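You operate a simulated robot arm through the tools that you are given. There is no shell and no other tool.

You run a simulated robot arm. Do the job below in one go: nothing can be reset, and whatever is moved stays where it is left.

## Task
Swap the lance nozzle for the one on the washer card.
Fine: the white nozzle goes in the empty hole; lock the collar again. Where these are worked on the way, their far stop is far enough and under half their travel is too little: lance collar.

It is judged by the outcome, as a careful person would: the job done as asked, and still so three seconds after it is handed in. It fails if anything else is knocked over, pushed out of place, dropped, spilled or broken.

## Robot
A 7-joint arm with a two-finger gripper, fixed in place. Base frame: the origin is at the foot of the arm, x ahead of it, y to its left, z up. Readings come in m, degrees, newtons and seconds.
With the tool pointing down near the work surface it reaches from about 0.32 to 0.72 m from the base axis. Its first joint turns from -66.0 to 66.0 degrees. Payload 2.45 kg.
Tool frame: the origin (TCP) lies between the finger pads and is the grasp point; the fingertips stand 0.026 m ahead of it; z points along the fingers, y is the line along which they close. Largest opening 0.096 m; the body of the gripper starts 0.069 m behind the TCP.
Orientation is that of the tool frame in the base frame, as a unit quaternion [x, y, z, w]. With the fingers straight down and closing along the base's y, the tool's x points along the base's -x, its y along +y and its z along -z.

## Interface
- The arm moves only by the tool apply_moves. Its argument "moves" is text: rows parted by semicolons, each of 6 numbers parted by spaces: the shift along the tool's x, y, z in m, then the turn, a rotation vector about the tool's x, y, z in degrees. In form: dx dy dz wx wy wz; .... A call has 1 to 20 rows; each row is the pose to reach, as a shift and turn from the pose commanded when the call began, along the tool's axes at that moment. "jaw" is the closure, from 0 (fully open) to 1 (shut), set as the call begins (left out, the last holds). Rows are played at 5 a second. More than 0.05 m and 8.6 degrees between two rows, or a gripper value outside its range, and nothing of the call is played. Where a pose cannot be reached the arm comes as near as it can. A force on the tool above 40 N (or 10 N above the force at the start of the call, whichever is more), or a blocked arm, ends the call early, and 0.2 s more pass. Each finger halts on what it meets, pressing with about 25 N; the grip force reading is that of the motor and also rises with nothing between the fingers. The clock runs only during rows and for 0.2 s after the last one: add rows that repeat a pose to give the fingers time. The reply holds the time, the measured pose of the TCP, the force on the tool along the base axes, the opening and the grip force, in the units named above and with some noise, with the torque about the TCP (base axes, N m) and any sound that the robot's microphone picked up.
- Cameras (640 x 400 px; columns grow to the right, rows downward): "scene" is fixed at [0.1681, -0.3901, 1.4413]; the picture's right is [0.78, -0.63, 0.00], its down [-0.26, -0.32, -0.91] and it looks along [0.57, 0.71, -0.41] (base axes); focal length 373 px, centre (320, 200). "wrist" rides on the gripper at [0.082, 0.003, -0.098] in the tool frame; the picture's right is [-0.04, 1.00, 0.00], its down [-0.73, -0.03, -0.68] and it looks along [-0.68, -0.03, 0.73] (tool axes); focal length 256 px, centre (320, 200). There is no depth. A picture from a camera that has moved, and an enlarged one, comes with that camera's place and axes in the base frame and with its lens.
- snapshot(camera): a new picture of that camera. It takes no simulated time.
- enlarge(camera, box): a new picture of the part [left, top, right, bottom] of that camera's present view, enlarged. It takes no simulated time.
- job_done(): hands the job in; it is judged then, once.

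Places have to be worked out from the pictures, the camera data and where the tool is seen. Open the gripper and draw the arm clear of the work before you hand the job in, unless the task says otherwise.

The tools are called after "Call:" by a JSON object that holds its "api" and its "payload". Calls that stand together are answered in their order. apply_moves: Moves the arm, as the interface text tells. Its arguments: {"type":"object","properties":{"moves":{"type":"string"},"jaw":{"type":"number"}},"required":["moves"]} The other tools are called the same way: snapshot (camera) takes a picture; enlarge (camera, box) takes an enlarged picture of a part of a camera's view; job_done () hands the job in.

At the start:

```text
clock: 0.0
position: [0.3668, 0.0504, 1.2766]
ee_rot: [0.0, 1.0, 0.0, -0.001]
contact_force: [0.0, 0.0, 0.3]
moment: [0.01, -0.02, 0.02]
gripper_width: 0.0962
gripper_force: 0.1
```

scene: 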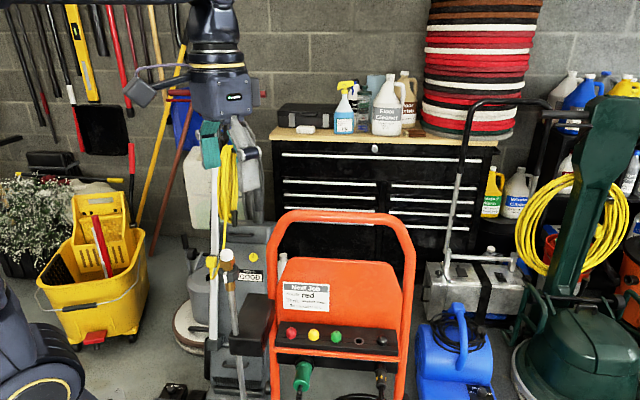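
wrist: 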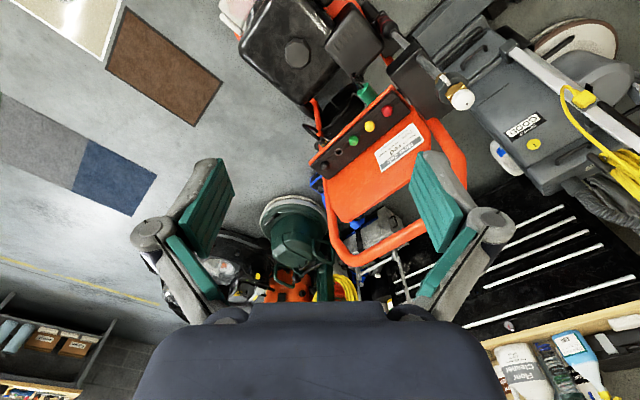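

The scene shows a pressure washer with a card reading "red" and a panel of coloured nozzles, plus a lance to its left. I'll zoom in on both for detail.

Call:
{"api": "enlarge", "payload": {"camera": "scene", "box": [260, 240, 420, 400]}}

Call:
{"api": "enlarge", "payload": {"camera": "scene", "box": [180, 220, 300, 400]}}

Call:
{"api": "enlarge", "payload": {"camera": "wrist", "box": [290, 20, 490, 220]}}

Call:
{"api": "enlarge", "payload": {"camera": "wrist", "box": [360, 0, 520, 120]}}

```text
2.50 times, centred on (340, 320) of scene
camera zoom: at [0.1681, -0.3901, 1.4413], right [0.78, -0.63, 0.0], down [-0.26, -0.32, -0.91], along [0.57, 0.71, -0.41], focal length 934 px, centre (270, -100)
```

zoom: 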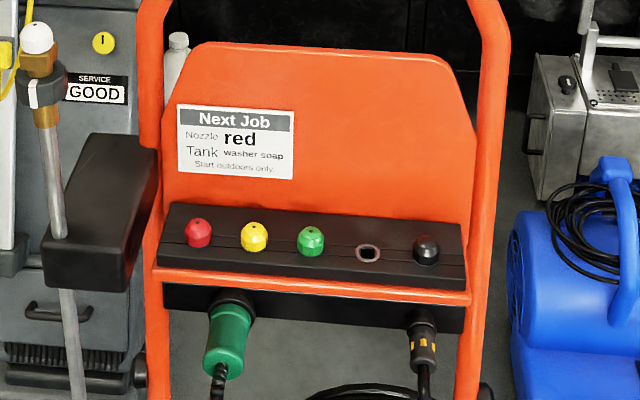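

```text
2.22 times, centred on (240, 310) of scene
camera zoom: at [0.1681, -0.3901, 1.4413], right [0.78, -0.63, 0.0], down [-0.26, -0.32, -0.91], along [0.57, 0.71, -0.41], focal length 830 px, centre (498, -44)
```

zoom: 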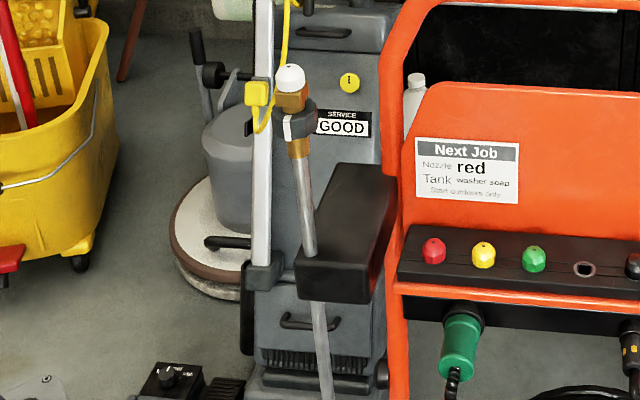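

```text
2.00 times, centred on (390, 120) of wrist
camera zoom: at [0.2866, 0.0545, 1.3738], right [0.04, 1.0, 0.0], down [0.73, -0.03, 0.68], along [0.68, -0.03, -0.73], focal length 512 px, centre (180, 360)
```

zoom: 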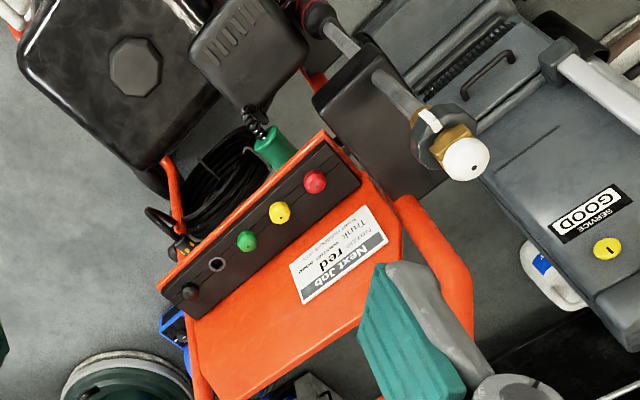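

```text
3.33 times, centred on (440, 60) of wrist
camera zoom: at [0.2866, 0.0545, 1.3738], right [0.04, 1.0, 0.0], down [0.73, -0.03, 0.68], along [0.68, -0.03, -0.73], focal length 853 px, centre (-80, 667)
```

zoom: 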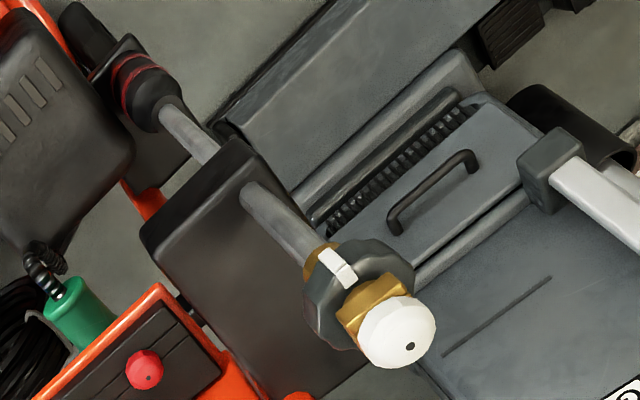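

Triangulating the two views puts the white nozzle near (0.432, 0.244, 1.02) on a vertical lance. The red one is near (0.560, 0.208, 0.762), and the empty hole near (0.678, 0.089, 0.755). I'll move the wrist camera closer to the lance collar, staying high and back.

Call:
{"api": "apply_moves", "payload": {"moves": "0.008 0.033 0.025 0 0 0; 0.016 0.066 0.05 0 0 0; 0.024 0.099 0.075 0 0 0; 0.032 0.132 0.1 0 0 0; 0.04 0.165 0.12 0 0 0; 0.047 0.193 0.14 0 0 0; 0.047 0.193 0.14 0 0 0", "jaw": 0}}

```text
clock: 1.6
position: [0.3198, 0.2442, 1.1369]
ee_rot: [0.0, 1.0, -0.001, 0.0]
contact_force: [0.0, 0.0, -0.8]
moment: [-0.02, 0.01, 0.01]
gripper_width: 0.0961
gripper_force: 0.1
```

The arm reached the viewing pose freely. Now I'll take pictures of the lance.

Call:
{"api": "snapshot", "payload": {"camera": "wrist"}}

Call:
{"api": "enlarge", "payload": {"camera": "wrist", "box": [240, 80, 400, 240]}}

Call:
{"api": "enlarge", "payload": {"camera": "scene", "box": [200, 230, 260, 290]}}

Call:
{"api": "snapshot", "payload": {"camera": "scene"}}

```text
taken
camera wrist: at [0.2379, 0.2472, 1.2348], right [0.04, 1.0, 0.0], down [0.73, -0.03, 0.68], along [0.68, -0.03, -0.73], focal length 256 px, centre (320, 200)
```

wrist: 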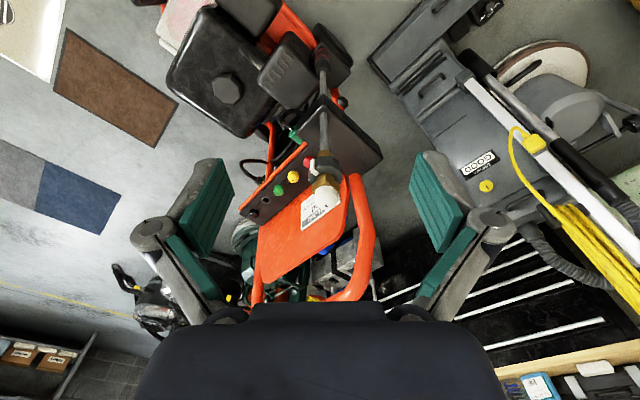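

```text
2.50 times, centred on (320, 160) of wrist
camera zoom: at [0.2379, 0.2472, 1.2348], right [0.04, 1.0, 0.0], down [0.73, -0.03, 0.68], along [0.68, -0.03, -0.73], focal length 640 px, centre (320, 300)
```

zoom: 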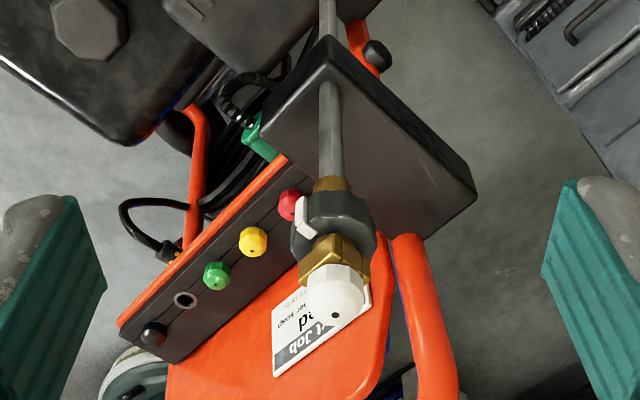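

```text
6.67 times, centred on (230, 260) of scene
camera zoom: at [0.1681, -0.3901, 1.4413], right [0.78, -0.63, 0.0], down [-0.26, -0.32, -0.91], along [0.57, 0.71, -0.41], focal length 2489 px, centre (920, -200)
```

zoom: 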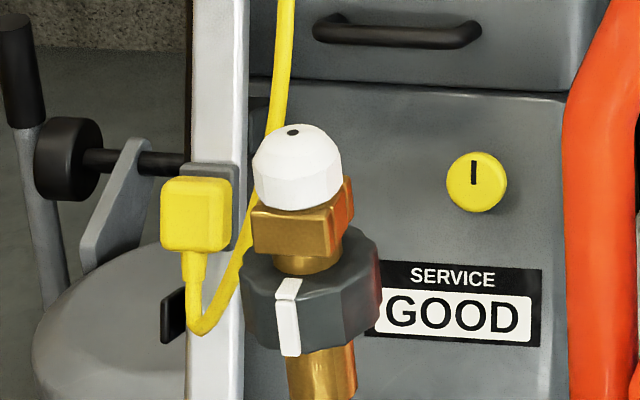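

```text
taken
```

scene: 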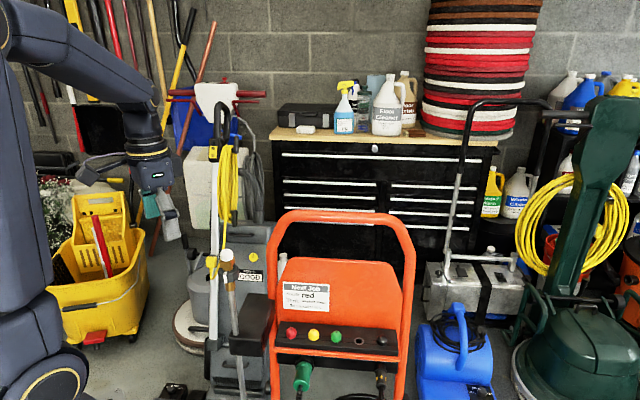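

The white nozzle's top is at about (0.432, 0.245, 1.033), and the dark collar with the white mark spans roughly z 0.965–0.991. I'll move directly above the lance and check the alignment.

Call:
{"api": "apply_moves", "payload": {"moves": "-0.04 0 0.005 0 0 0; -0.08 0.001 0.01 0 0 0; -0.112 0.001 0.012 0 0 0; -0.112 0.001 0.012 0 0 0; -0.112 0.001 0.012 0 0 0"}}

Call:
{"api": "snapshot", "payload": {"camera": "wrist"}}

Call:
{"api": "enlarge", "payload": {"camera": "wrist", "box": [220, 60, 420, 185]}}

Call:
{"api": "enlarge", "payload": {"camera": "scene", "box": [180, 180, 280, 280]}}

```text
clock: 2.8
position: [0.4356, 0.2461, 1.1251]
ee_rot: [0.0, 1.0, 0.0, 0.001]
contact_force: [0.7, 0.0, 0.4]
moment: [0.02, 0.01, 0.0]
gripper_width: 0.0959
gripper_force: 0.0
```

```text
taken
camera wrist: at [0.3532, 0.2489, 1.2222], right [0.04, 1.0, 0.0], down [0.73, -0.03, 0.68], along [0.68, -0.03, -0.73], focal length 256 px, centre (320, 200)
```

wrist: 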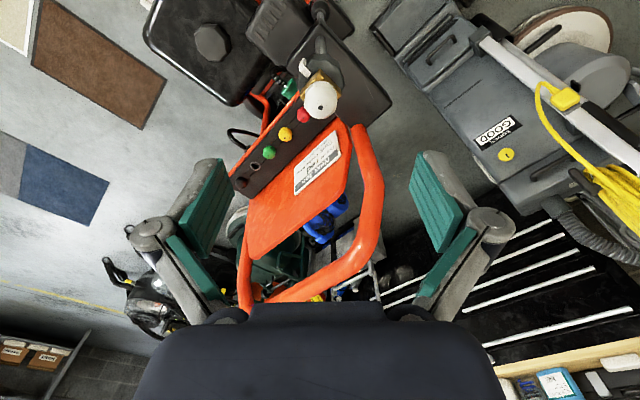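

```text
3.20 times, centred on (320, 122) of wrist
camera zoom: at [0.3532, 0.2489, 1.2222], right [0.04, 1.0, 0.0], down [0.73, -0.03, 0.68], along [0.68, -0.03, -0.73], focal length 819 px, centre (320, 448)
```

zoom: 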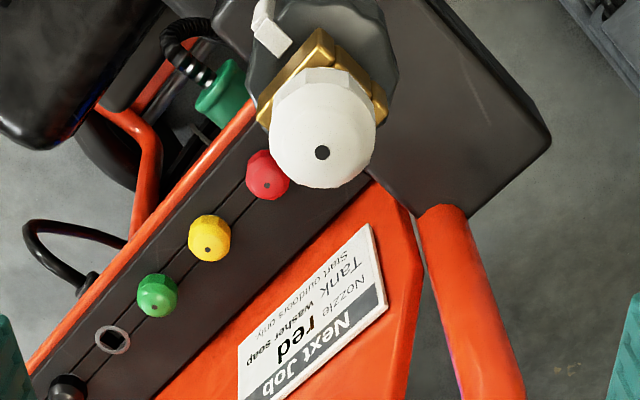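

```text
4.00 times, centred on (230, 230) of scene
camera zoom: at [0.1681, -0.3901, 1.4413], right [0.78, -0.63, 0.0], down [-0.26, -0.32, -0.91], along [0.57, 0.71, -0.41], focal length 1494 px, centre (680, 80)
```

zoom: 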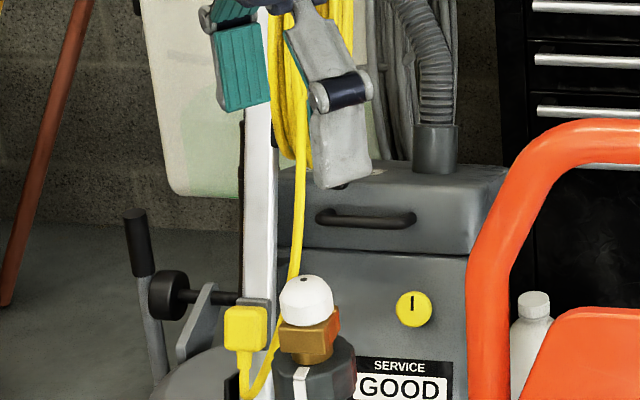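

The lance axis is at about (0.434, 0.2455) and the collar is ~0.044 m wide, slightly wider than the brass block above it. I'll repeat the current pose to check the reading settles, and rise nothing else.

Call:
{"api": "apply_moves", "payload": {"moves": "0 0 0.03 0 0 0; 0 0 0.05 0 0 0; 0 0 0.05 0 0 0; 0 0 0.05 0 0 0"}}

Call:
{"api": "snapshot", "payload": {"camera": "wrist"}}

Call:
{"api": "enlarge", "payload": {"camera": "scene", "box": [180, 200, 280, 300]}}

```text
clock: 3.8
position: [0.4336, 0.2472, 1.0753]
ee_rot: [0.0, 1.0, -0.001, -0.001]
contact_force: [0.5, 0.1, -0.1]
moment: [0.0, 0.03, 0.0]
gripper_width: 0.0962
gripper_force: 0.0
```

```text
taken
camera wrist: at [0.3524, 0.2503, 1.1727], right [0.04, 1.0, 0.0], down [0.73, -0.03, 0.68], along [0.68, -0.03, -0.73], focal length 256 px, centre (320, 200)
```

wrist: 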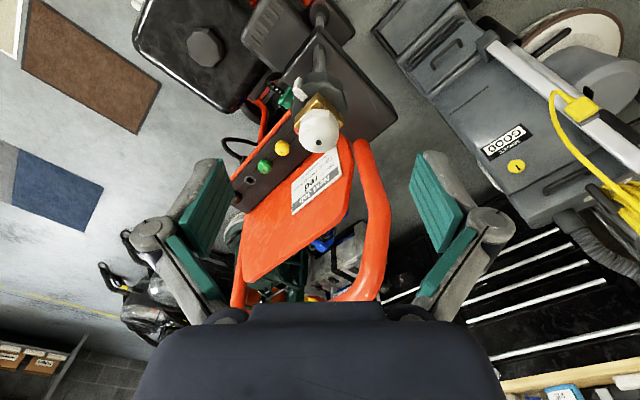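

```text
4.00 times, centred on (230, 250) of scene
camera zoom: at [0.1681, -0.3901, 1.4413], right [0.78, -0.63, 0.0], down [-0.26, -0.32, -0.91], along [0.57, 0.71, -0.41], focal length 1494 px, centre (680, 0)
```

zoom: 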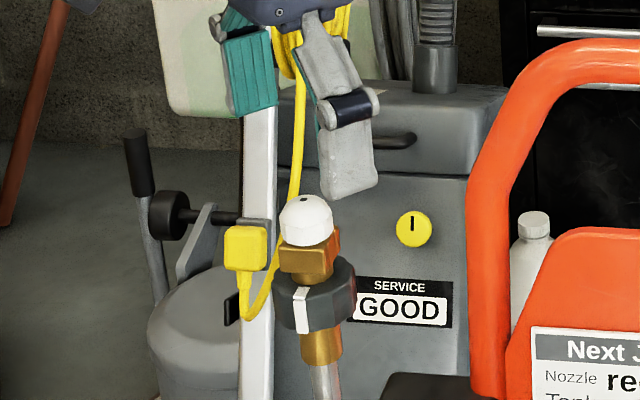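

Tips are well clear around the nozzle. I'll zoom in to refine the axis before lowering over the collar.

Call:
{"api": "enlarge", "payload": {"camera": "wrist", "box": [270, 60, 370, 160]}}

```text
4.00 times, centred on (320, 110) of wrist
camera zoom: at [0.3524, 0.2503, 1.1727], right [0.04, 1.0, 0.0], down [0.73, -0.03, 0.68], along [0.68, -0.03, -0.73], focal length 1024 px, centre (320, 560)
```

zoom: 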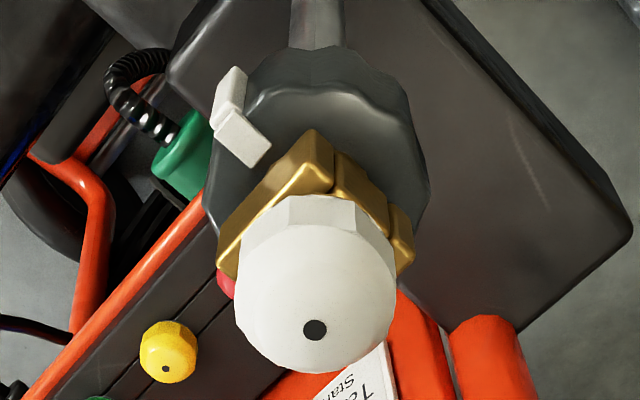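

The axis is within ~1 mm of the finger midpoint. Lowering straight down so the fingers straddle the collar, palm still ~1.5 cm above the nozzle.

Call:
{"api": "apply_moves", "payload": {"moves": "0 -0.001 0.03 0 0 0; 0 -0.001 0.06 0 0 0; 0 -0.001 0.08 0 0 0; 0 -0.001 0.091 0 0 0; 0 -0.001 0.091 0 0 0; 0 -0.001 0.091 0 0 0"}}

Call:
{"api": "snapshot", "payload": {"camera": "wrist"}}

Call:
{"api": "enlarge", "payload": {"camera": "scene", "box": [190, 220, 270, 300]}}

```text
clock: 5.2
position: [0.4322, 0.2435, 0.9846]
ee_rot: [-0.001, 1.0, -0.001, 0.001]
contact_force: [-0.3, 0.1, -0.4]
moment: [-0.01, 0.01, 0.01]
gripper_width: 0.096
gripper_force: 0.0
```

```text
taken
camera wrist: at [0.3512, 0.2471, 1.0826], right [0.04, 1.0, 0.0], down [0.73, -0.03, 0.68], along [0.68, -0.03, -0.73], focal length 256 px, centre (320, 200)
```

wrist: 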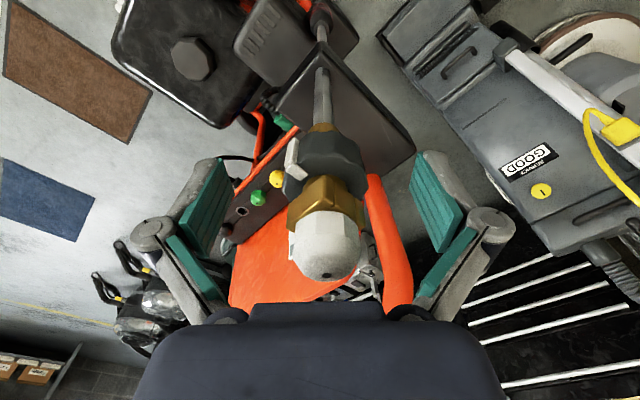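

```text
5.00 times, centred on (230, 260) of scene
camera zoom: at [0.1681, -0.3901, 1.4413], right [0.78, -0.63, 0.0], down [-0.26, -0.32, -0.91], along [0.57, 0.71, -0.41], focal length 1867 px, centre (770, -100)
```

zoom: 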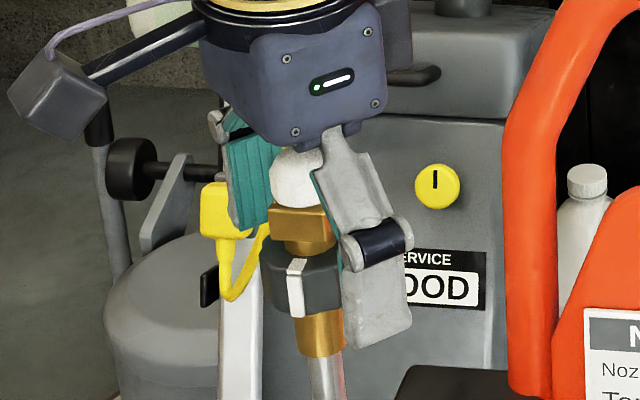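

Fingers straddle the collar with no contact. Closing onto it now.

Call:
{"api": "apply_moves", "payload": {"moves": "0 0 0 0 0 0; 0 0 0 0 0 0; 0 0 0 0 0 0; 0 0 0 0 0 0; 0 0 0 0 0 0; 0 0 0 0 0 0", "jaw": 0.7}}

Call:
{"api": "snapshot", "payload": {"camera": "wrist"}}

Call:
{"api": "enlarge", "payload": {"camera": "scene", "box": [190, 220, 270, 300]}}

```text
clock: 6.6
position: [0.4325, 0.2451, 0.9852]
ee_rot: [-0.002, 1.0, 0.001, 0.001]
contact_force: [-4.7, 16.0, 2.8]
moment: [0.79, -0.93, -0.02]
gripper_width: 0.041
gripper_force: 44.9
```

```text
taken
camera wrist: at [0.3507, 0.2485, 1.0831], right [0.04, 1.0, 0.0], down [0.73, -0.03, 0.68], along [0.68, -0.02, -0.73], focal length 256 px, centre (320, 200)
```

wrist: 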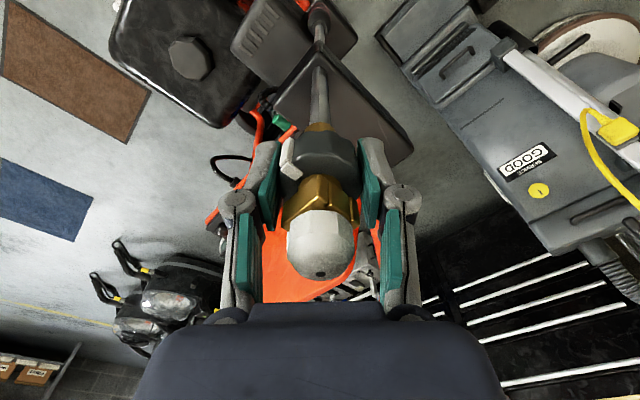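

```text
5.00 times, centred on (230, 260) of scene
camera zoom: at [0.1679, -0.3897, 1.4415], right [0.78, -0.63, 0.0], down [-0.26, -0.32, -0.91], along [0.57, 0.71, -0.41], focal length 1867 px, centre (770, -100)
```

zoom: 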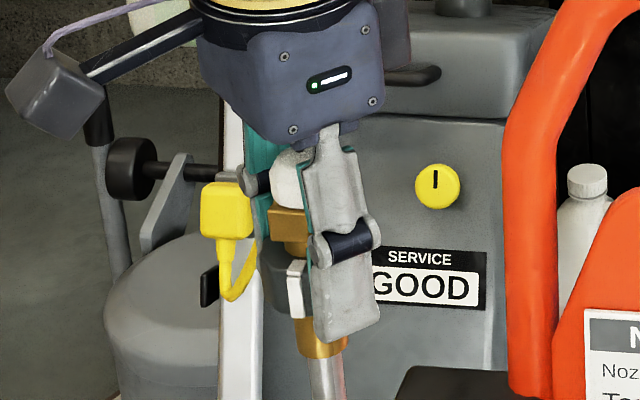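

The fingers hold the collar (0.041 m across) but with 16 N sideways load, so the collar is ~2 mm further to +y. I'll centre on it first.

Call:
{"api": "apply_moves", "payload": {"moves": "0 0.001 0 0 0 0; 0 0.002 0 0 0 0; 0 0.002 0 0 0 0"}}

```text
clock: 7.4
position: [0.4321, 0.2456, 0.9859]
ee_rot: [0.001, 1.0, 0.0, 0.0]
contact_force: [-4.1, -0.5, 4.2]
moment: [-0.1, -0.06, 0.04]
gripper_width: 0.0405
gripper_force: 44.8
stopped in row 3: the force on the tool passed its limit at 41 N (the readings are from after the stop); the commanded pose is now the measured one
```

Load is now near zero, centred at (0.432, 0.2456). I'll test a small counter-clockwise (seen from above) turn of the collar and read the torque.

Call:
{"api": "apply_moves", "payload": {"moves": "0 0 0 0 0 -3; 0 0 0 0 0 -6; 0 0 0 0 0 -9; 0 0 0 0 0 -9"}}

Call:
{"api": "enlarge", "payload": {"camera": "scene", "box": [190, 220, 270, 300]}}

Call:
{"api": "enlarge", "payload": {"camera": "wrist", "box": [240, 100, 400, 300]}}

```text
clock: 8.4
position: [0.432, 0.2462, 0.9856]
ee_rot: [-0.079, 0.997, 0.001, 0.001]
contact_force: [-11.9, 0.6, 27.8]
moment: [-0.14, 1.05, -0.01]
gripper_width: 0.0409
gripper_force: 44.6
```

```text
5.00 times, centred on (230, 260) of scene
camera zoom: at [0.1674, -0.3903, 1.4413], right [0.78, -0.63, 0.0], down [-0.26, -0.32, -0.91], along [0.57, 0.71, -0.41], focal length 1867 px, centre (770, -100)
```

zoom: 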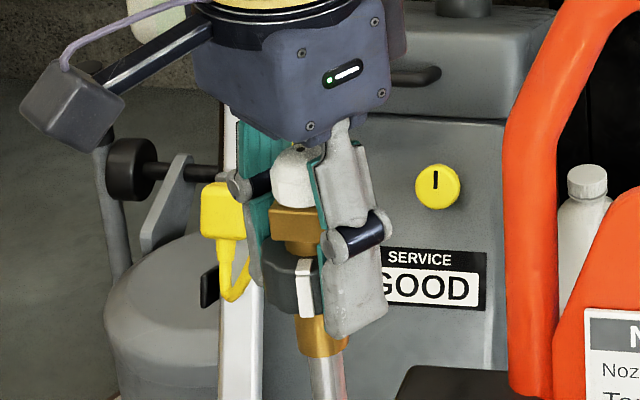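

```text
2.00 times, centred on (320, 200) of wrist
camera zoom: at [0.3516, 0.2364, 1.083], right [-0.12, 0.99, 0.0], down [0.73, 0.09, 0.68], along [0.68, 0.08, -0.73], focal length 512 px, centre (320, 200)
```

zoom: 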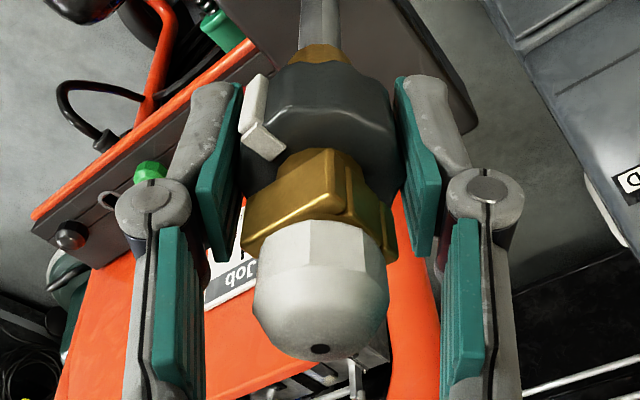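

The collar turned with the gripper (mark moved right) with no twist resistance, but a 28 N upward force appeared on the tool. I'll ease up a couple of mm to see whether the load is relieved.

Call:
{"api": "apply_moves", "payload": {"moves": "0 0 -0.001 0 0 0; 0 0 -0.002 0 0 0; 0 0 -0.002 0 0 0"}}

Call:
{"api": "enlarge", "payload": {"camera": "scene", "box": [190, 220, 270, 300]}}

```text
clock: 9.2
position: [0.4333, 0.2455, 0.9855]
ee_rot: [-0.079, 0.997, -0.001, 0.0]
contact_force: [-2.7, 12.6, -24.2]
moment: [0.44, -1.02, 0.0]
gripper_width: 0.0405
gripper_force: 45.0
```

```text
5.00 times, centred on (230, 260) of scene
camera zoom: at [0.1683, -0.3896, 1.4414], right [0.78, -0.63, 0.0], down [-0.26, -0.32, -0.91], along [0.57, 0.71, -0.41], focal length 1867 px, centre (770, -100)
```

zoom: 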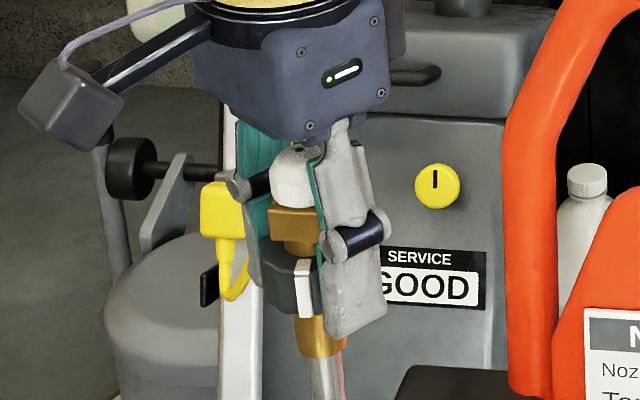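

Stiff vertical coupling: 2 mm flipped the sign, so the load was just a ~1 mm height offset. I'll centre it and continue turning counter-clockwise in stages.

Call:
{"api": "apply_moves", "payload": {"moves": "0 0.0005 0.001 0 0 0; 0 0.0005 0.001 0 0 -3; 0 0.0005 0.001 0 0 -6; 0 0.0005 0.001 0 0 -9; 0 0.0005 0.001 0 0 -12; 0 0.0005 0.001 0 0 -15; 0 0.0005 0.001 0 0 -15"}}

Call:
{"api": "enlarge", "payload": {"camera": "scene", "box": [190, 220, 270, 300]}}

```text
clock: 10.8
position: [0.4324, 0.2467, 0.9848]
ee_rot: [-0.208, 0.978, -0.001, 0.0]
contact_force: [-1.2, 4.0, -32.9]
moment: [0.36, -0.66, -0.01]
gripper_width: 0.0405
gripper_force: 44.9
```

```text
5.00 times, centred on (230, 260) of scene
camera zoom: at [0.1685, -0.3898, 1.4414], right [0.78, -0.63, 0.0], down [-0.26, -0.32, -0.91], along [0.57, 0.71, -0.41], focal length 1867 px, centre (770, -100)
```

zoom: 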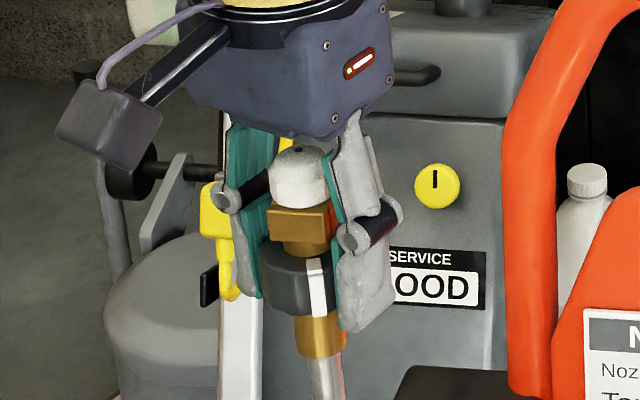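

The collar is following (about 24° so far) and pulls the tool down by ~33 N, suggesting it travels down slightly. I'll ease down to balance and read again.

Call:
{"api": "apply_moves", "payload": {"moves": "0 0 0.0007 0 0 0; 0 0 0.0013 0 0 0; 0 0 0.0013 0 0 0"}}

```text
clock: 11.6
position: [0.4327, 0.2454, 0.9844]
ee_rot: [-0.208, 0.978, 0.0, -0.001]
contact_force: [-10.4, -1.9, 3.7]
moment: [-0.64, 1.32, -0.01]
gripper_width: 0.0404
gripper_force: 45.0
```

Balanced now. Continuing the turn another 12° and checking the force trend.

Call:
{"api": "apply_moves", "payload": {"moves": "0 0 0 0 0 -3; 0 0 0 0 0 -6; 0 0 0 0 0 -9; 0 0 0 0 0 -12; 0 0 0 0 0 -12"}}

Call:
{"api": "enlarge", "payload": {"camera": "scene", "box": [190, 220, 270, 300]}}

```text
clock: 12.8
position: [0.4342, 0.2455, 0.9843]
ee_rot: [-0.309, 0.951, 0.0, 0.001]
contact_force: [-12.5, 3.6, 21.9]
moment: [-0.08, 0.53, -0.02]
gripper_width: 0.0405
gripper_force: 45.0
```

```text
5.00 times, centred on (230, 260) of scene
camera zoom: at [0.1675, -0.3902, 1.4414], right [0.78, -0.63, 0.0], down [-0.26, -0.32, -0.91], along [0.57, 0.71, -0.41], focal length 1867 px, centre (770, -100)
```

zoom: 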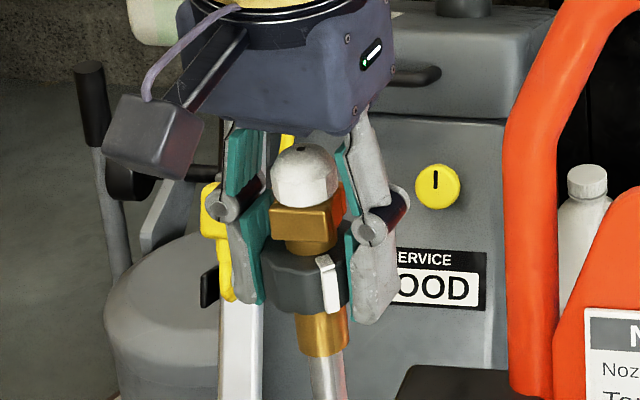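

Turned 36° with low twist torque; I'll relieve the small side and vertical load and keep turning to find its stop.

Call:
{"api": "apply_moves", "payload": {"moves": "0.0008 0.0006 -0.0007 0 0 -3; 0.0008 0.0006 -0.0007 0 0 -6; 0.0008 0.0006 -0.0007 0 0 -9; 0.0008 0.0006 -0.0007 0 0 -12; 0.0008 0.0006 -0.0007 0 0 -15; 0.0008 0.0006 -0.0007 0 0 -15"}}

Call:
{"api": "enlarge", "payload": {"camera": "scene", "box": [190, 220, 270, 300]}}

```text
clock: 14.2
position: [0.4335, 0.2449, 0.9851]
ee_rot: [-0.431, 0.902, -0.001, 0.001]
contact_force: [11.9, 0.4, -1.8]
moment: [1.0, -0.97, 0.01]
gripper_width: 0.0408
gripper_force: 44.3
```

```text
5.00 times, centred on (230, 260) of scene
camera zoom: at [0.1684, -0.3902, 1.4413], right [0.78, -0.63, 0.0], down [-0.26, -0.32, -0.91], along [0.57, 0.71, -0.41], focal length 1867 px, centre (770, -100)
```

zoom: 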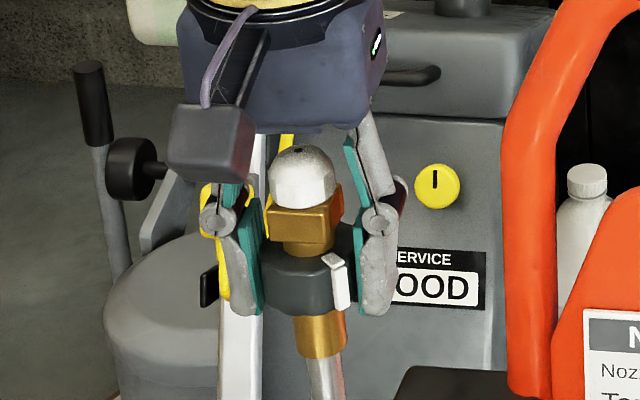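

At 51° of turn, still low torque and the mark keeps travelling. Continuing.

Call:
{"api": "apply_moves", "payload": {"moves": "-0.0003 -0.0004 0 0 0 -3; -0.0003 -0.0004 0 0 0 -6; -0.0003 -0.0004 0 0 0 -9; -0.0003 -0.0004 0 0 0 -12; -0.0003 -0.0004 0 0 0 -15; -0.0003 -0.0004 0 0 0 -15"}}

Call:
{"api": "enlarge", "payload": {"camera": "scene", "box": [190, 220, 270, 300]}}

```text
clock: 15.6
position: [0.4329, 0.2451, 0.9853]
ee_rot: [-0.545, 0.838, 0.0, 0.0]
contact_force: [9.3, -3.4, 12.6]
moment: [-0.89, 0.08, 0.08]
gripper_width: 0.0404
gripper_force: 45.0
```

```text
5.00 times, centred on (230, 260) of scene
camera zoom: at [0.1682, -0.3903, 1.4412], right [0.78, -0.63, 0.0], down [-0.26, -0.32, -0.91], along [0.57, 0.71, -0.41], focal length 1867 px, centre (770, -100)
```

zoom: 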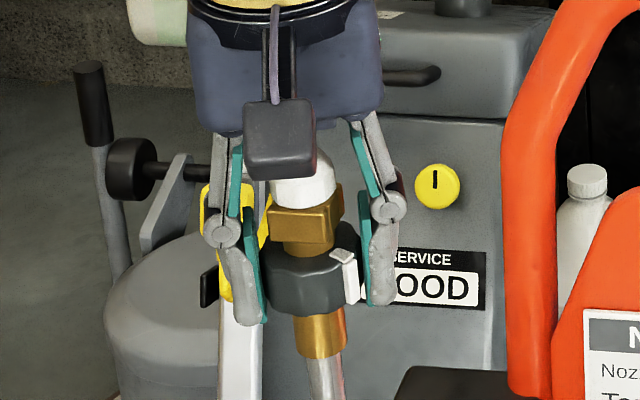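

66° now with a small twist torque appearing (0.08 N·m). Continuing.

Call:
{"api": "apply_moves", "payload": {"moves": "0 0 -0.0004 0 0 -3; 0 0 -0.0004 0 0 -6; 0 0 -0.0004 0 0 -9; 0 0 -0.0004 0 0 -12; 0 0 -0.0004 0 0 -15; 0 0 -0.0004 0 0 -15"}}

Call:
{"api": "enlarge", "payload": {"camera": "scene", "box": [190, 220, 270, 300]}}

Call:
{"api": "snapshot", "payload": {"camera": "wrist"}}

```text
clock: 17.0
position: [0.432, 0.2458, 0.9854]
ee_rot: [-0.649, 0.76, 0.0, -0.002]
contact_force: [4.7, -1.1, -7.6]
moment: [-0.07, 0.05, -0.74]
gripper_width: 0.0407
gripper_force: 44.7
```

```text
5.00 times, centred on (230, 260) of scene
camera zoom: at [0.1683, -0.3901, 1.4413], right [0.78, -0.63, 0.0], down [-0.26, -0.32, -0.91], along [0.57, 0.71, -0.41], focal length 1867 px, centre (770, -100)
```

zoom: 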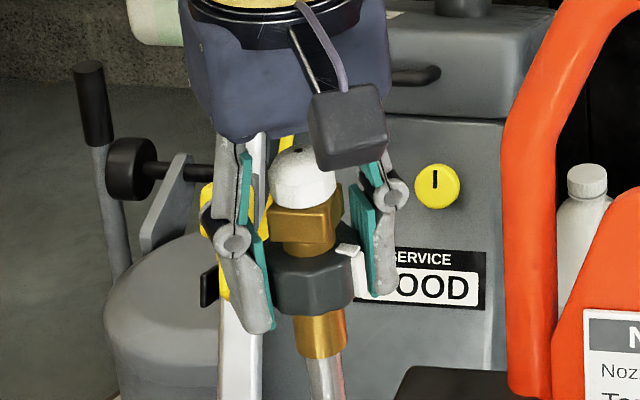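

```text
taken
camera wrist: at [0.4164, 0.166, 1.0834], right [-0.98, 0.2, 0.0], down [0.15, 0.72, 0.68], along [0.13, 0.67, -0.74], focal length 256 px, centre (320, 200)
```

wrist: 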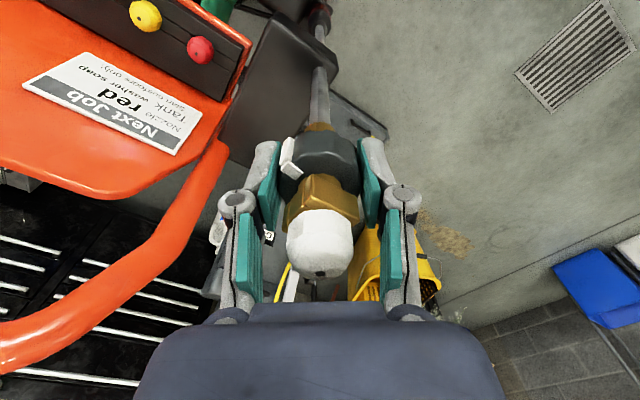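

A −0.74 N·m twist resistance has appeared at ~81°, likely the far stop. I'll push 4° more to confirm.

Call:
{"api": "apply_moves", "payload": {"moves": "0 0 0 0 0 -2; 0 0 0 0 0 -4; 0 0 0 0 0 -4"}}

Call:
{"api": "enlarge", "payload": {"camera": "wrist", "box": [220, 100, 420, 300]}}

Call:
{"api": "enlarge", "payload": {"camera": "scene", "box": [190, 220, 270, 300]}}

```text
clock: 17.8
position: [0.4321, 0.2463, 0.9845]
ee_rot: [-0.676, 0.737, 0.0, -0.001]
contact_force: [2.5, -3.8, 3.5]
moment: [-0.03, 0.05, -0.94]
gripper_width: 0.0409
gripper_force: 45.2
```

```text
2.00 times, centred on (320, 200) of wrist
camera zoom: at [0.4218, 0.1657, 1.0835], right [-0.99, 0.13, 0.0], down [0.09, 0.73, 0.68], along [0.09, 0.67, -0.73], focal length 512 px, centre (320, 200)
```

zoom: 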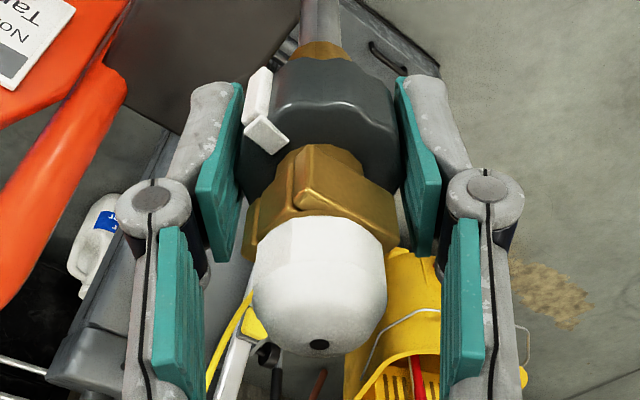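

```text
5.00 times, centred on (230, 260) of scene
camera zoom: at [0.1681, -0.3903, 1.4413], right [0.78, -0.63, 0.0], down [-0.26, -0.32, -0.91], along [0.57, 0.71, -0.41], focal length 1867 px, centre (770, -100)
```

zoom: 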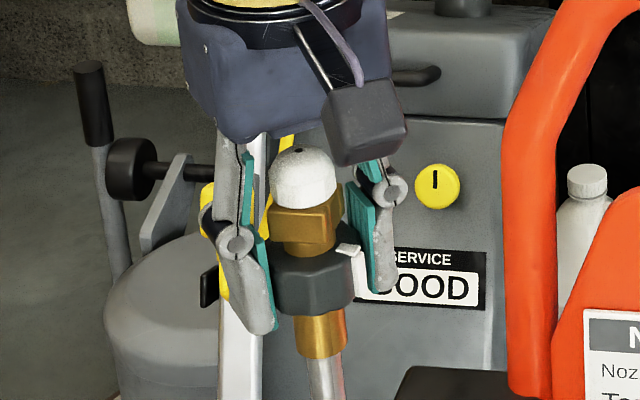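

Twist capped at ~0.9 N·m and the mark lagged ~4–5° relative to the fingers, so the collar is at its stop about 80° round. I'll ease the twist back, then open and rise above the nozzle.

Call:
{"api": "apply_moves", "payload": {"moves": "0 0 0 0 0 2; 0 0 0 0 0 3; 0 0 0 0 0 3"}}

Call:
{"api": "apply_moves", "payload": {"moves": "0 0 0 0 0 0; 0 0 0 0 0 0; 0 0 0 0 0 0; 0 0 0 0 0 0; 0 0 0 0 0 0; 0 0 0 0 0 0", "jaw": 0.1}}

Call:
{"api": "apply_moves", "payload": {"moves": "0 0 -0.02 0 0 0; 0 0 -0.05 0 0 0; 0 0 -0.08 0 0 4; 0 0 -0.1 0 0 10; 0 0 -0.11 0 0 16; 0 0 -0.11 0 0 23; 0 0 -0.11 0 0 30; 0 0 -0.11 0 0 37; 0 0 -0.11 0 0 37"}}

Call:
{"api": "snapshot", "payload": {"camera": "wrist"}}

Call:
{"api": "enlarge", "payload": {"camera": "scene", "box": [190, 220, 270, 300]}}

```text
clock: 18.6
position: [0.4325, 0.2476, 0.9849]
ee_rot: [-0.657, 0.754, -0.001, 0.0]
contact_force: [-2.2, -1.4, 3.5]
moment: [-0.35, 0.04, 0.01]
gripper_width: 0.0409
gripper_force: 45.3
```

```text
clock: 20.0
position: [0.4334, 0.2468, 0.9861]
ee_rot: [-0.656, 0.755, 0.0, 0.0]
contact_force: [-0.1, -1.2, -0.2]
moment: [-0.02, -0.01, -0.02]
gripper_width: 0.0862
gripper_force: 0.1
```

```text
clock: 22.0
position: [0.4329, 0.2459, 1.0957]
ee_rot: [-0.382, 0.924, 0.0, 0.001]
contact_force: [0.6, -0.4, 0.3]
moment: [-0.01, -0.02, 0.0]
gripper_width: 0.0865
gripper_force: 0.0
```

```text
taken
camera wrist: at [0.372, 0.1912, 1.1937], right [-0.68, 0.74, 0.0], down [0.54, 0.5, 0.68], along [0.5, 0.46, -0.73], focal length 256 px, centre (320, 200)
```

wrist: 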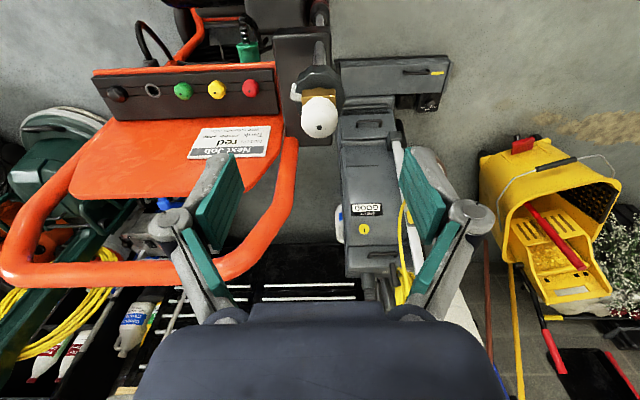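

```text
5.00 times, centred on (230, 260) of scene
camera zoom: at [0.1681, -0.3901, 1.4413], right [0.78, -0.63, 0.0], down [-0.26, -0.32, -0.91], along [0.57, 0.71, -0.41], focal length 1867 px, centre (770, -100)
```

zoom: 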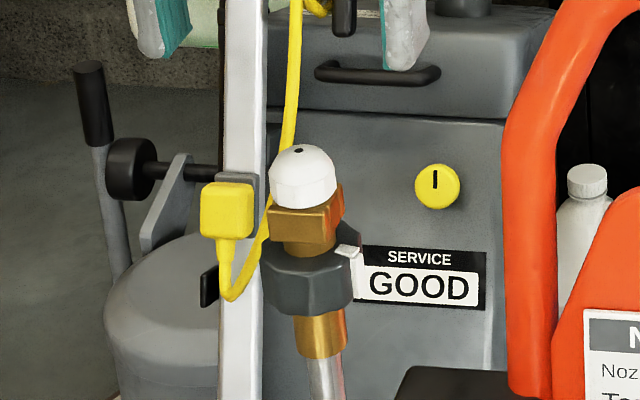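

The collar stays turned with the mark at the right. Now at 45° yaw facing the rack squarely; I'll zoom on the nozzle/collar and on the rack hole.

Call:
{"api": "enlarge", "payload": {"camera": "wrist", "box": [270, 50, 370, 150]}}

Call:
{"api": "enlarge", "payload": {"camera": "wrist", "box": [90, 50, 290, 170]}}

Call:
{"api": "enlarge", "payload": {"camera": "scene", "box": [280, 310, 400, 370]}}

Call:
{"api": "enlarge", "payload": {"camera": "scene", "box": [210, 235, 250, 275]}}

```text
4.00 times, centred on (320, 100) of wrist
camera zoom: at [0.372, 0.1912, 1.1937], right [-0.68, 0.74, 0.0], down [0.54, 0.5, 0.68], along [0.5, 0.46, -0.73], focal length 1024 px, centre (320, 600)
```

zoom: 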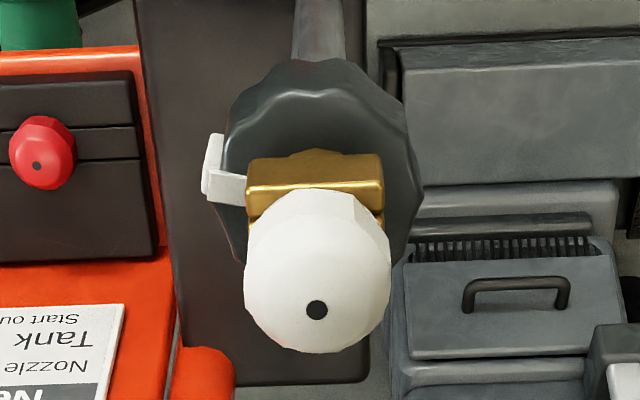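

```text
3.20 times, centred on (190, 110) of wrist
camera zoom: at [0.372, 0.1912, 1.1937], right [-0.68, 0.74, 0.0], down [0.54, 0.5, 0.68], along [0.5, 0.46, -0.73], focal length 819 px, centre (736, 488)
```

zoom: 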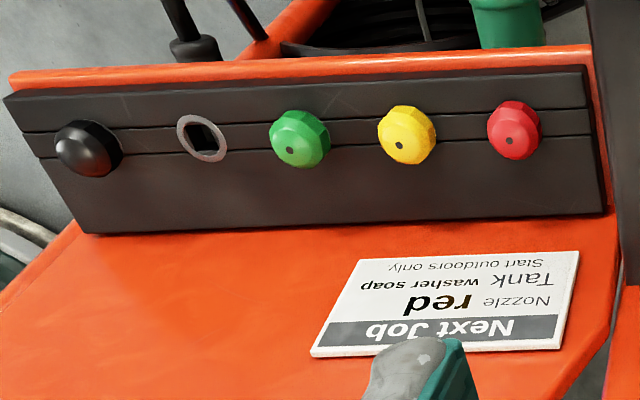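

```text
5.33 times, centred on (340, 340) of scene
camera zoom: at [0.1681, -0.3901, 1.4413], right [0.78, -0.63, 0.0], down [-0.26, -0.32, -0.91], along [0.57, 0.71, -0.41], focal length 1992 px, centre (213, -547)
```

zoom: 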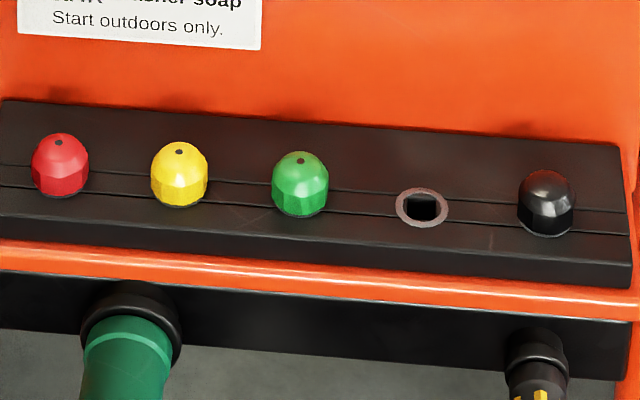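

```text
10.00 times, centred on (230, 255) of scene
camera zoom: at [0.1681, -0.3901, 1.4413], right [0.78, -0.63, 0.0], down [-0.26, -0.32, -0.91], along [0.57, 0.71, -0.41], focal length 3734 px, centre (1220, -350)
```

zoom: 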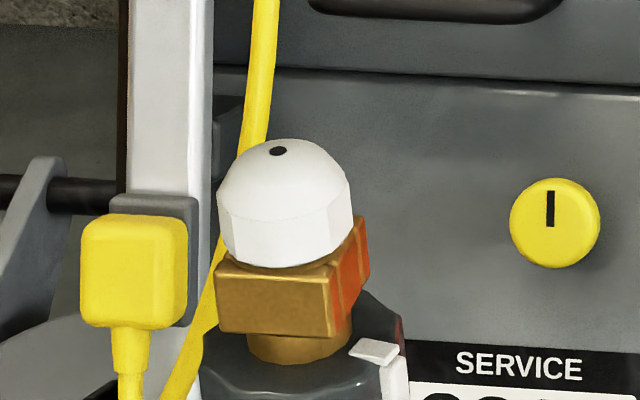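

The rack hole is square-sided within its ring, aligned with the rack at 45°, and the brass socket on the lance is also aligned at 45°, so I'll keep this 45° yaw throughout. Lowering so the fingertips reach just above the white cap's lower rim (TCP z ≈ 1.041).

Call:
{"api": "apply_moves", "payload": {"moves": "0 0 0.02 0 0 0; 0 0 0.04 0 0 0; 0 0 0.055 0 0 0; 0 0 0.055 0 0 0; 0 0 0.055 0 0 0", "jaw": 0.5}}

Call:
{"api": "enlarge", "payload": {"camera": "scene", "box": [200, 225, 260, 285]}}

Call:
{"api": "enlarge", "payload": {"camera": "wrist", "box": [240, 100, 400, 300]}}

```text
clock: 23.2
position: [0.4318, 0.2474, 1.0406]
ee_rot: [-0.383, 0.924, -0.001, 0.0]
contact_force: [0.3, 0.1, -0.3]
moment: [0.02, -0.01, -0.01]
gripper_width: 0.0479
gripper_force: 0.0
```

```text
6.67 times, centred on (230, 255) of scene
camera zoom: at [0.1681, -0.3901, 1.4413], right [0.78, -0.63, 0.0], down [-0.26, -0.32, -0.91], along [0.57, 0.71, -0.41], focal length 2489 px, centre (920, -167)
```

zoom: 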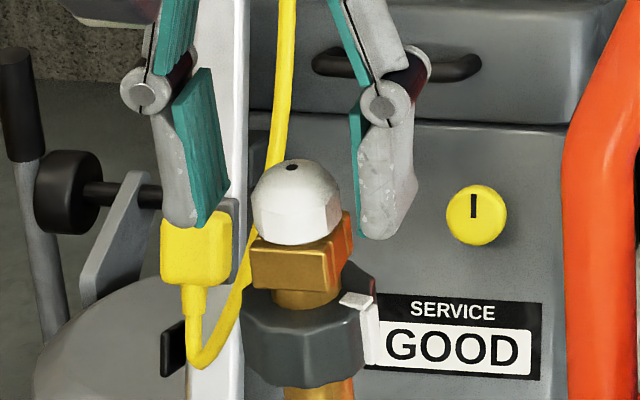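

```text
2.00 times, centred on (320, 200) of wrist
camera zoom: at [0.3717, 0.1925, 1.1394], right [-0.68, 0.73, 0.0], down [0.54, 0.5, 0.68], along [0.5, 0.46, -0.73], focal length 512 px, centre (320, 200)
```

zoom: 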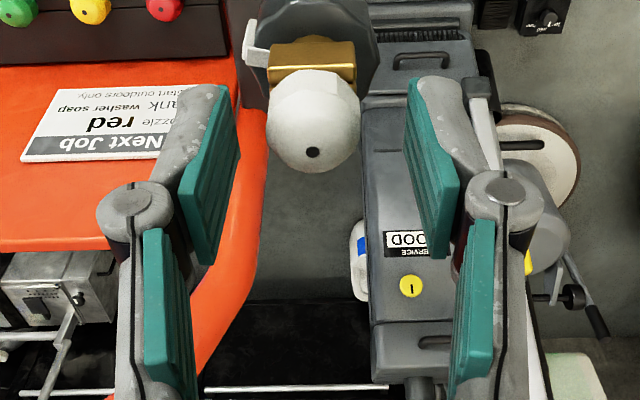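

The fingertips are ~4 mm above the cap's rim and the cap is ~2 mm off toward the scene's right. I'll shift that much, lower 2 mm, then close on the cap.

Call:
{"api": "apply_moves", "payload": {"moves": "-0.001 -0.002 0.001 0 0 0; -0.001 -0.002 0.0022 0 0 0; -0.001 -0.002 0.0022 0 0 0"}}

Call:
{"api": "apply_moves", "payload": {"moves": "0 0 0 0 0 0; 0 0 0 0 0 0; 0 0 0 0 0 0; 0 0 0 0 0 0; 0 0 0 0 0 0", "jaw": 0.85}}

Call:
{"api": "enlarge", "payload": {"camera": "scene", "box": [200, 225, 260, 285]}}

Call:
{"api": "enlarge", "payload": {"camera": "wrist", "box": [240, 100, 400, 300]}}

```text
clock: 24.0
position: [0.4344, 0.247, 1.0384]
ee_rot: [-0.384, 0.923, 0.0, 0.0]
contact_force: [-1.0, -0.9, -0.8]
moment: [-0.03, 0.01, 0.02]
gripper_width: 0.0481
gripper_force: 0.0
```

```text
clock: 25.2
position: [0.4352, 0.2479, 1.0396]
ee_rot: [-0.384, 0.923, 0.0, 0.0]
contact_force: [-8.3, 6.8, 1.7]
moment: [0.18, 0.21, -0.03]
gripper_width: 0.0245
gripper_force: 24.8
```

```text
6.67 times, centred on (230, 255) of scene
camera zoom: at [0.1678, -0.3899, 1.4414], right [0.78, -0.63, 0.0], down [-0.26, -0.32, -0.91], along [0.57, 0.71, -0.41], focal length 2489 px, centre (920, -167)
```

zoom: 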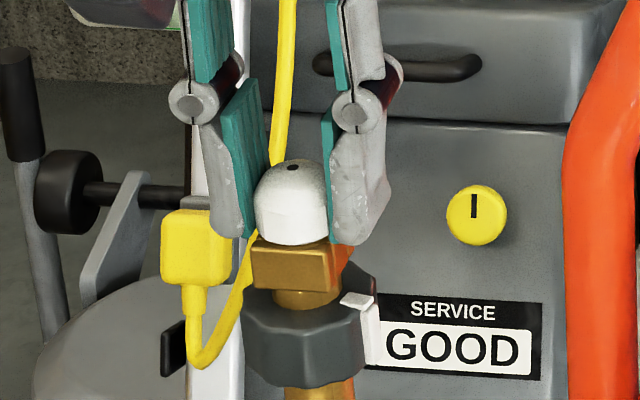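

```text
2.00 times, centred on (320, 200) of wrist
camera zoom: at [0.3743, 0.1921, 1.1372], right [-0.68, 0.73, 0.0], down [0.54, 0.5, 0.68], along [0.5, 0.46, -0.73], focal length 512 px, centre (320, 200)
```

zoom: 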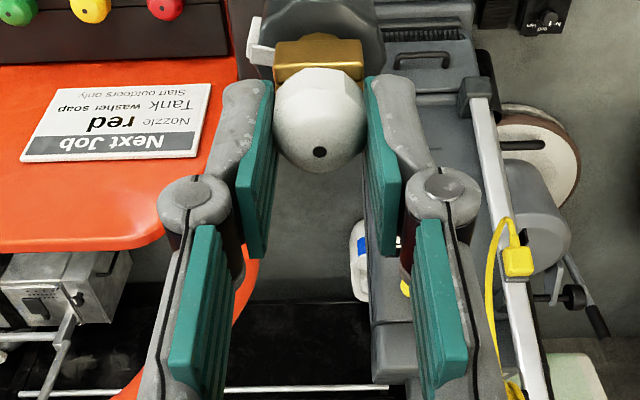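

The cap is held (0.0245 m), fingertips just about at its rim. I'll relieve the ~10 N side load by 1 mm and then pull straight up slowly.

Call:
{"api": "apply_moves", "payload": {"moves": "0 0.001 0 0 0 0; 0 0.001 -0.002 0 0 0; 0 0.001 -0.005 0 0 0; 0 0.001 -0.01 0 0 0; 0 0.001 -0.01 0 0 0"}}

Call:
{"api": "enlarge", "payload": {"camera": "scene", "box": [200, 225, 260, 285]}}

```text
clock: 26.4
position: [0.4335, 0.2451, 1.0492]
ee_rot: [-0.382, 0.924, 0.0, 0.0]
contact_force: [0.0, 0.5, -0.9]
moment: [0.01, -0.01, -0.02]
gripper_width: 0.0241
gripper_force: 25.1
```

```text
6.67 times, centred on (230, 255) of scene
camera zoom: at [0.1681, -0.3901, 1.4413], right [0.78, -0.63, 0.0], down [-0.26, -0.32, -0.91], along [0.57, 0.71, -0.41], focal length 2489 px, centre (920, -167)
```

zoom: 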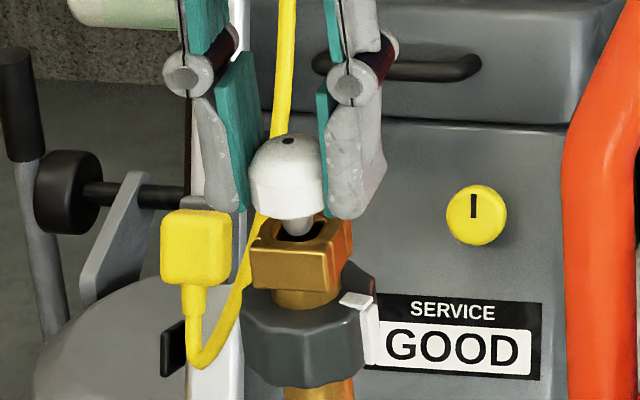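

The nozzle came free cleanly with a round shank. I'll lift it clear and check how it sits in the fingers.

Call:
{"api": "apply_moves", "payload": {"moves": "0 0 -0.02 0 0 0; 0 0 -0.05 0 0 0; 0 0 -0.08 0 0 0; 0 0 -0.11 0 0 0; 0 0 -0.11 0 0 0"}}

Call:
{"api": "enlarge", "payload": {"camera": "scene", "box": [190, 180, 270, 260]}}

Call:
{"api": "snapshot", "payload": {"camera": "wrist"}}

Call:
{"api": "enlarge", "payload": {"camera": "wrist", "box": [240, 60, 400, 220]}}

```text
clock: 27.6
position: [0.4341, 0.2472, 1.1598]
ee_rot: [-0.382, 0.924, -0.001, 0.001]
contact_force: [-0.1, -0.5, 0.5]
moment: [0.01, 0.0, 0.04]
gripper_width: 0.0244
gripper_force: 24.9
```

```text
5.00 times, centred on (230, 220) of scene
camera zoom: at [0.1681, -0.3901, 1.4413], right [0.78, -0.63, 0.0], down [-0.26, -0.32, -0.91], along [0.57, 0.71, -0.41], focal length 1867 px, centre (770, 100)
```

zoom: 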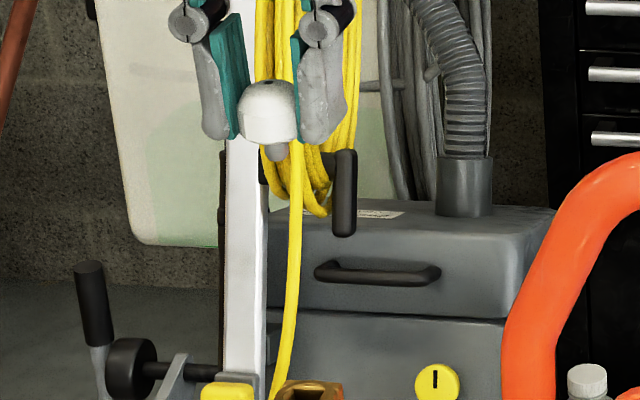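

```text
taken
camera wrist: at [0.3746, 0.1918, 1.2574], right [-0.68, 0.73, 0.0], down [0.54, 0.5, 0.68], along [0.5, 0.46, -0.73], focal length 256 px, centre (320, 200)
```

wrist: 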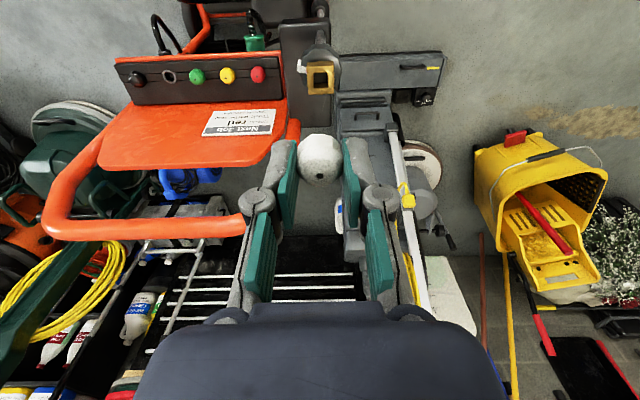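

```text
2.50 times, centred on (320, 140) of wrist
camera zoom: at [0.3746, 0.1918, 1.2574], right [-0.68, 0.73, 0.0], down [0.54, 0.5, 0.68], along [0.5, 0.46, -0.73], focal length 640 px, centre (320, 350)
```

zoom: 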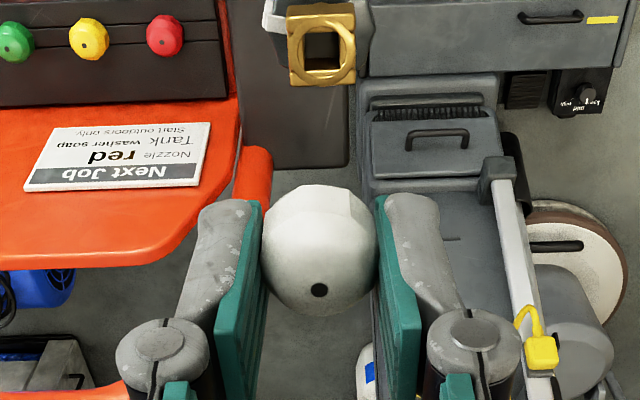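

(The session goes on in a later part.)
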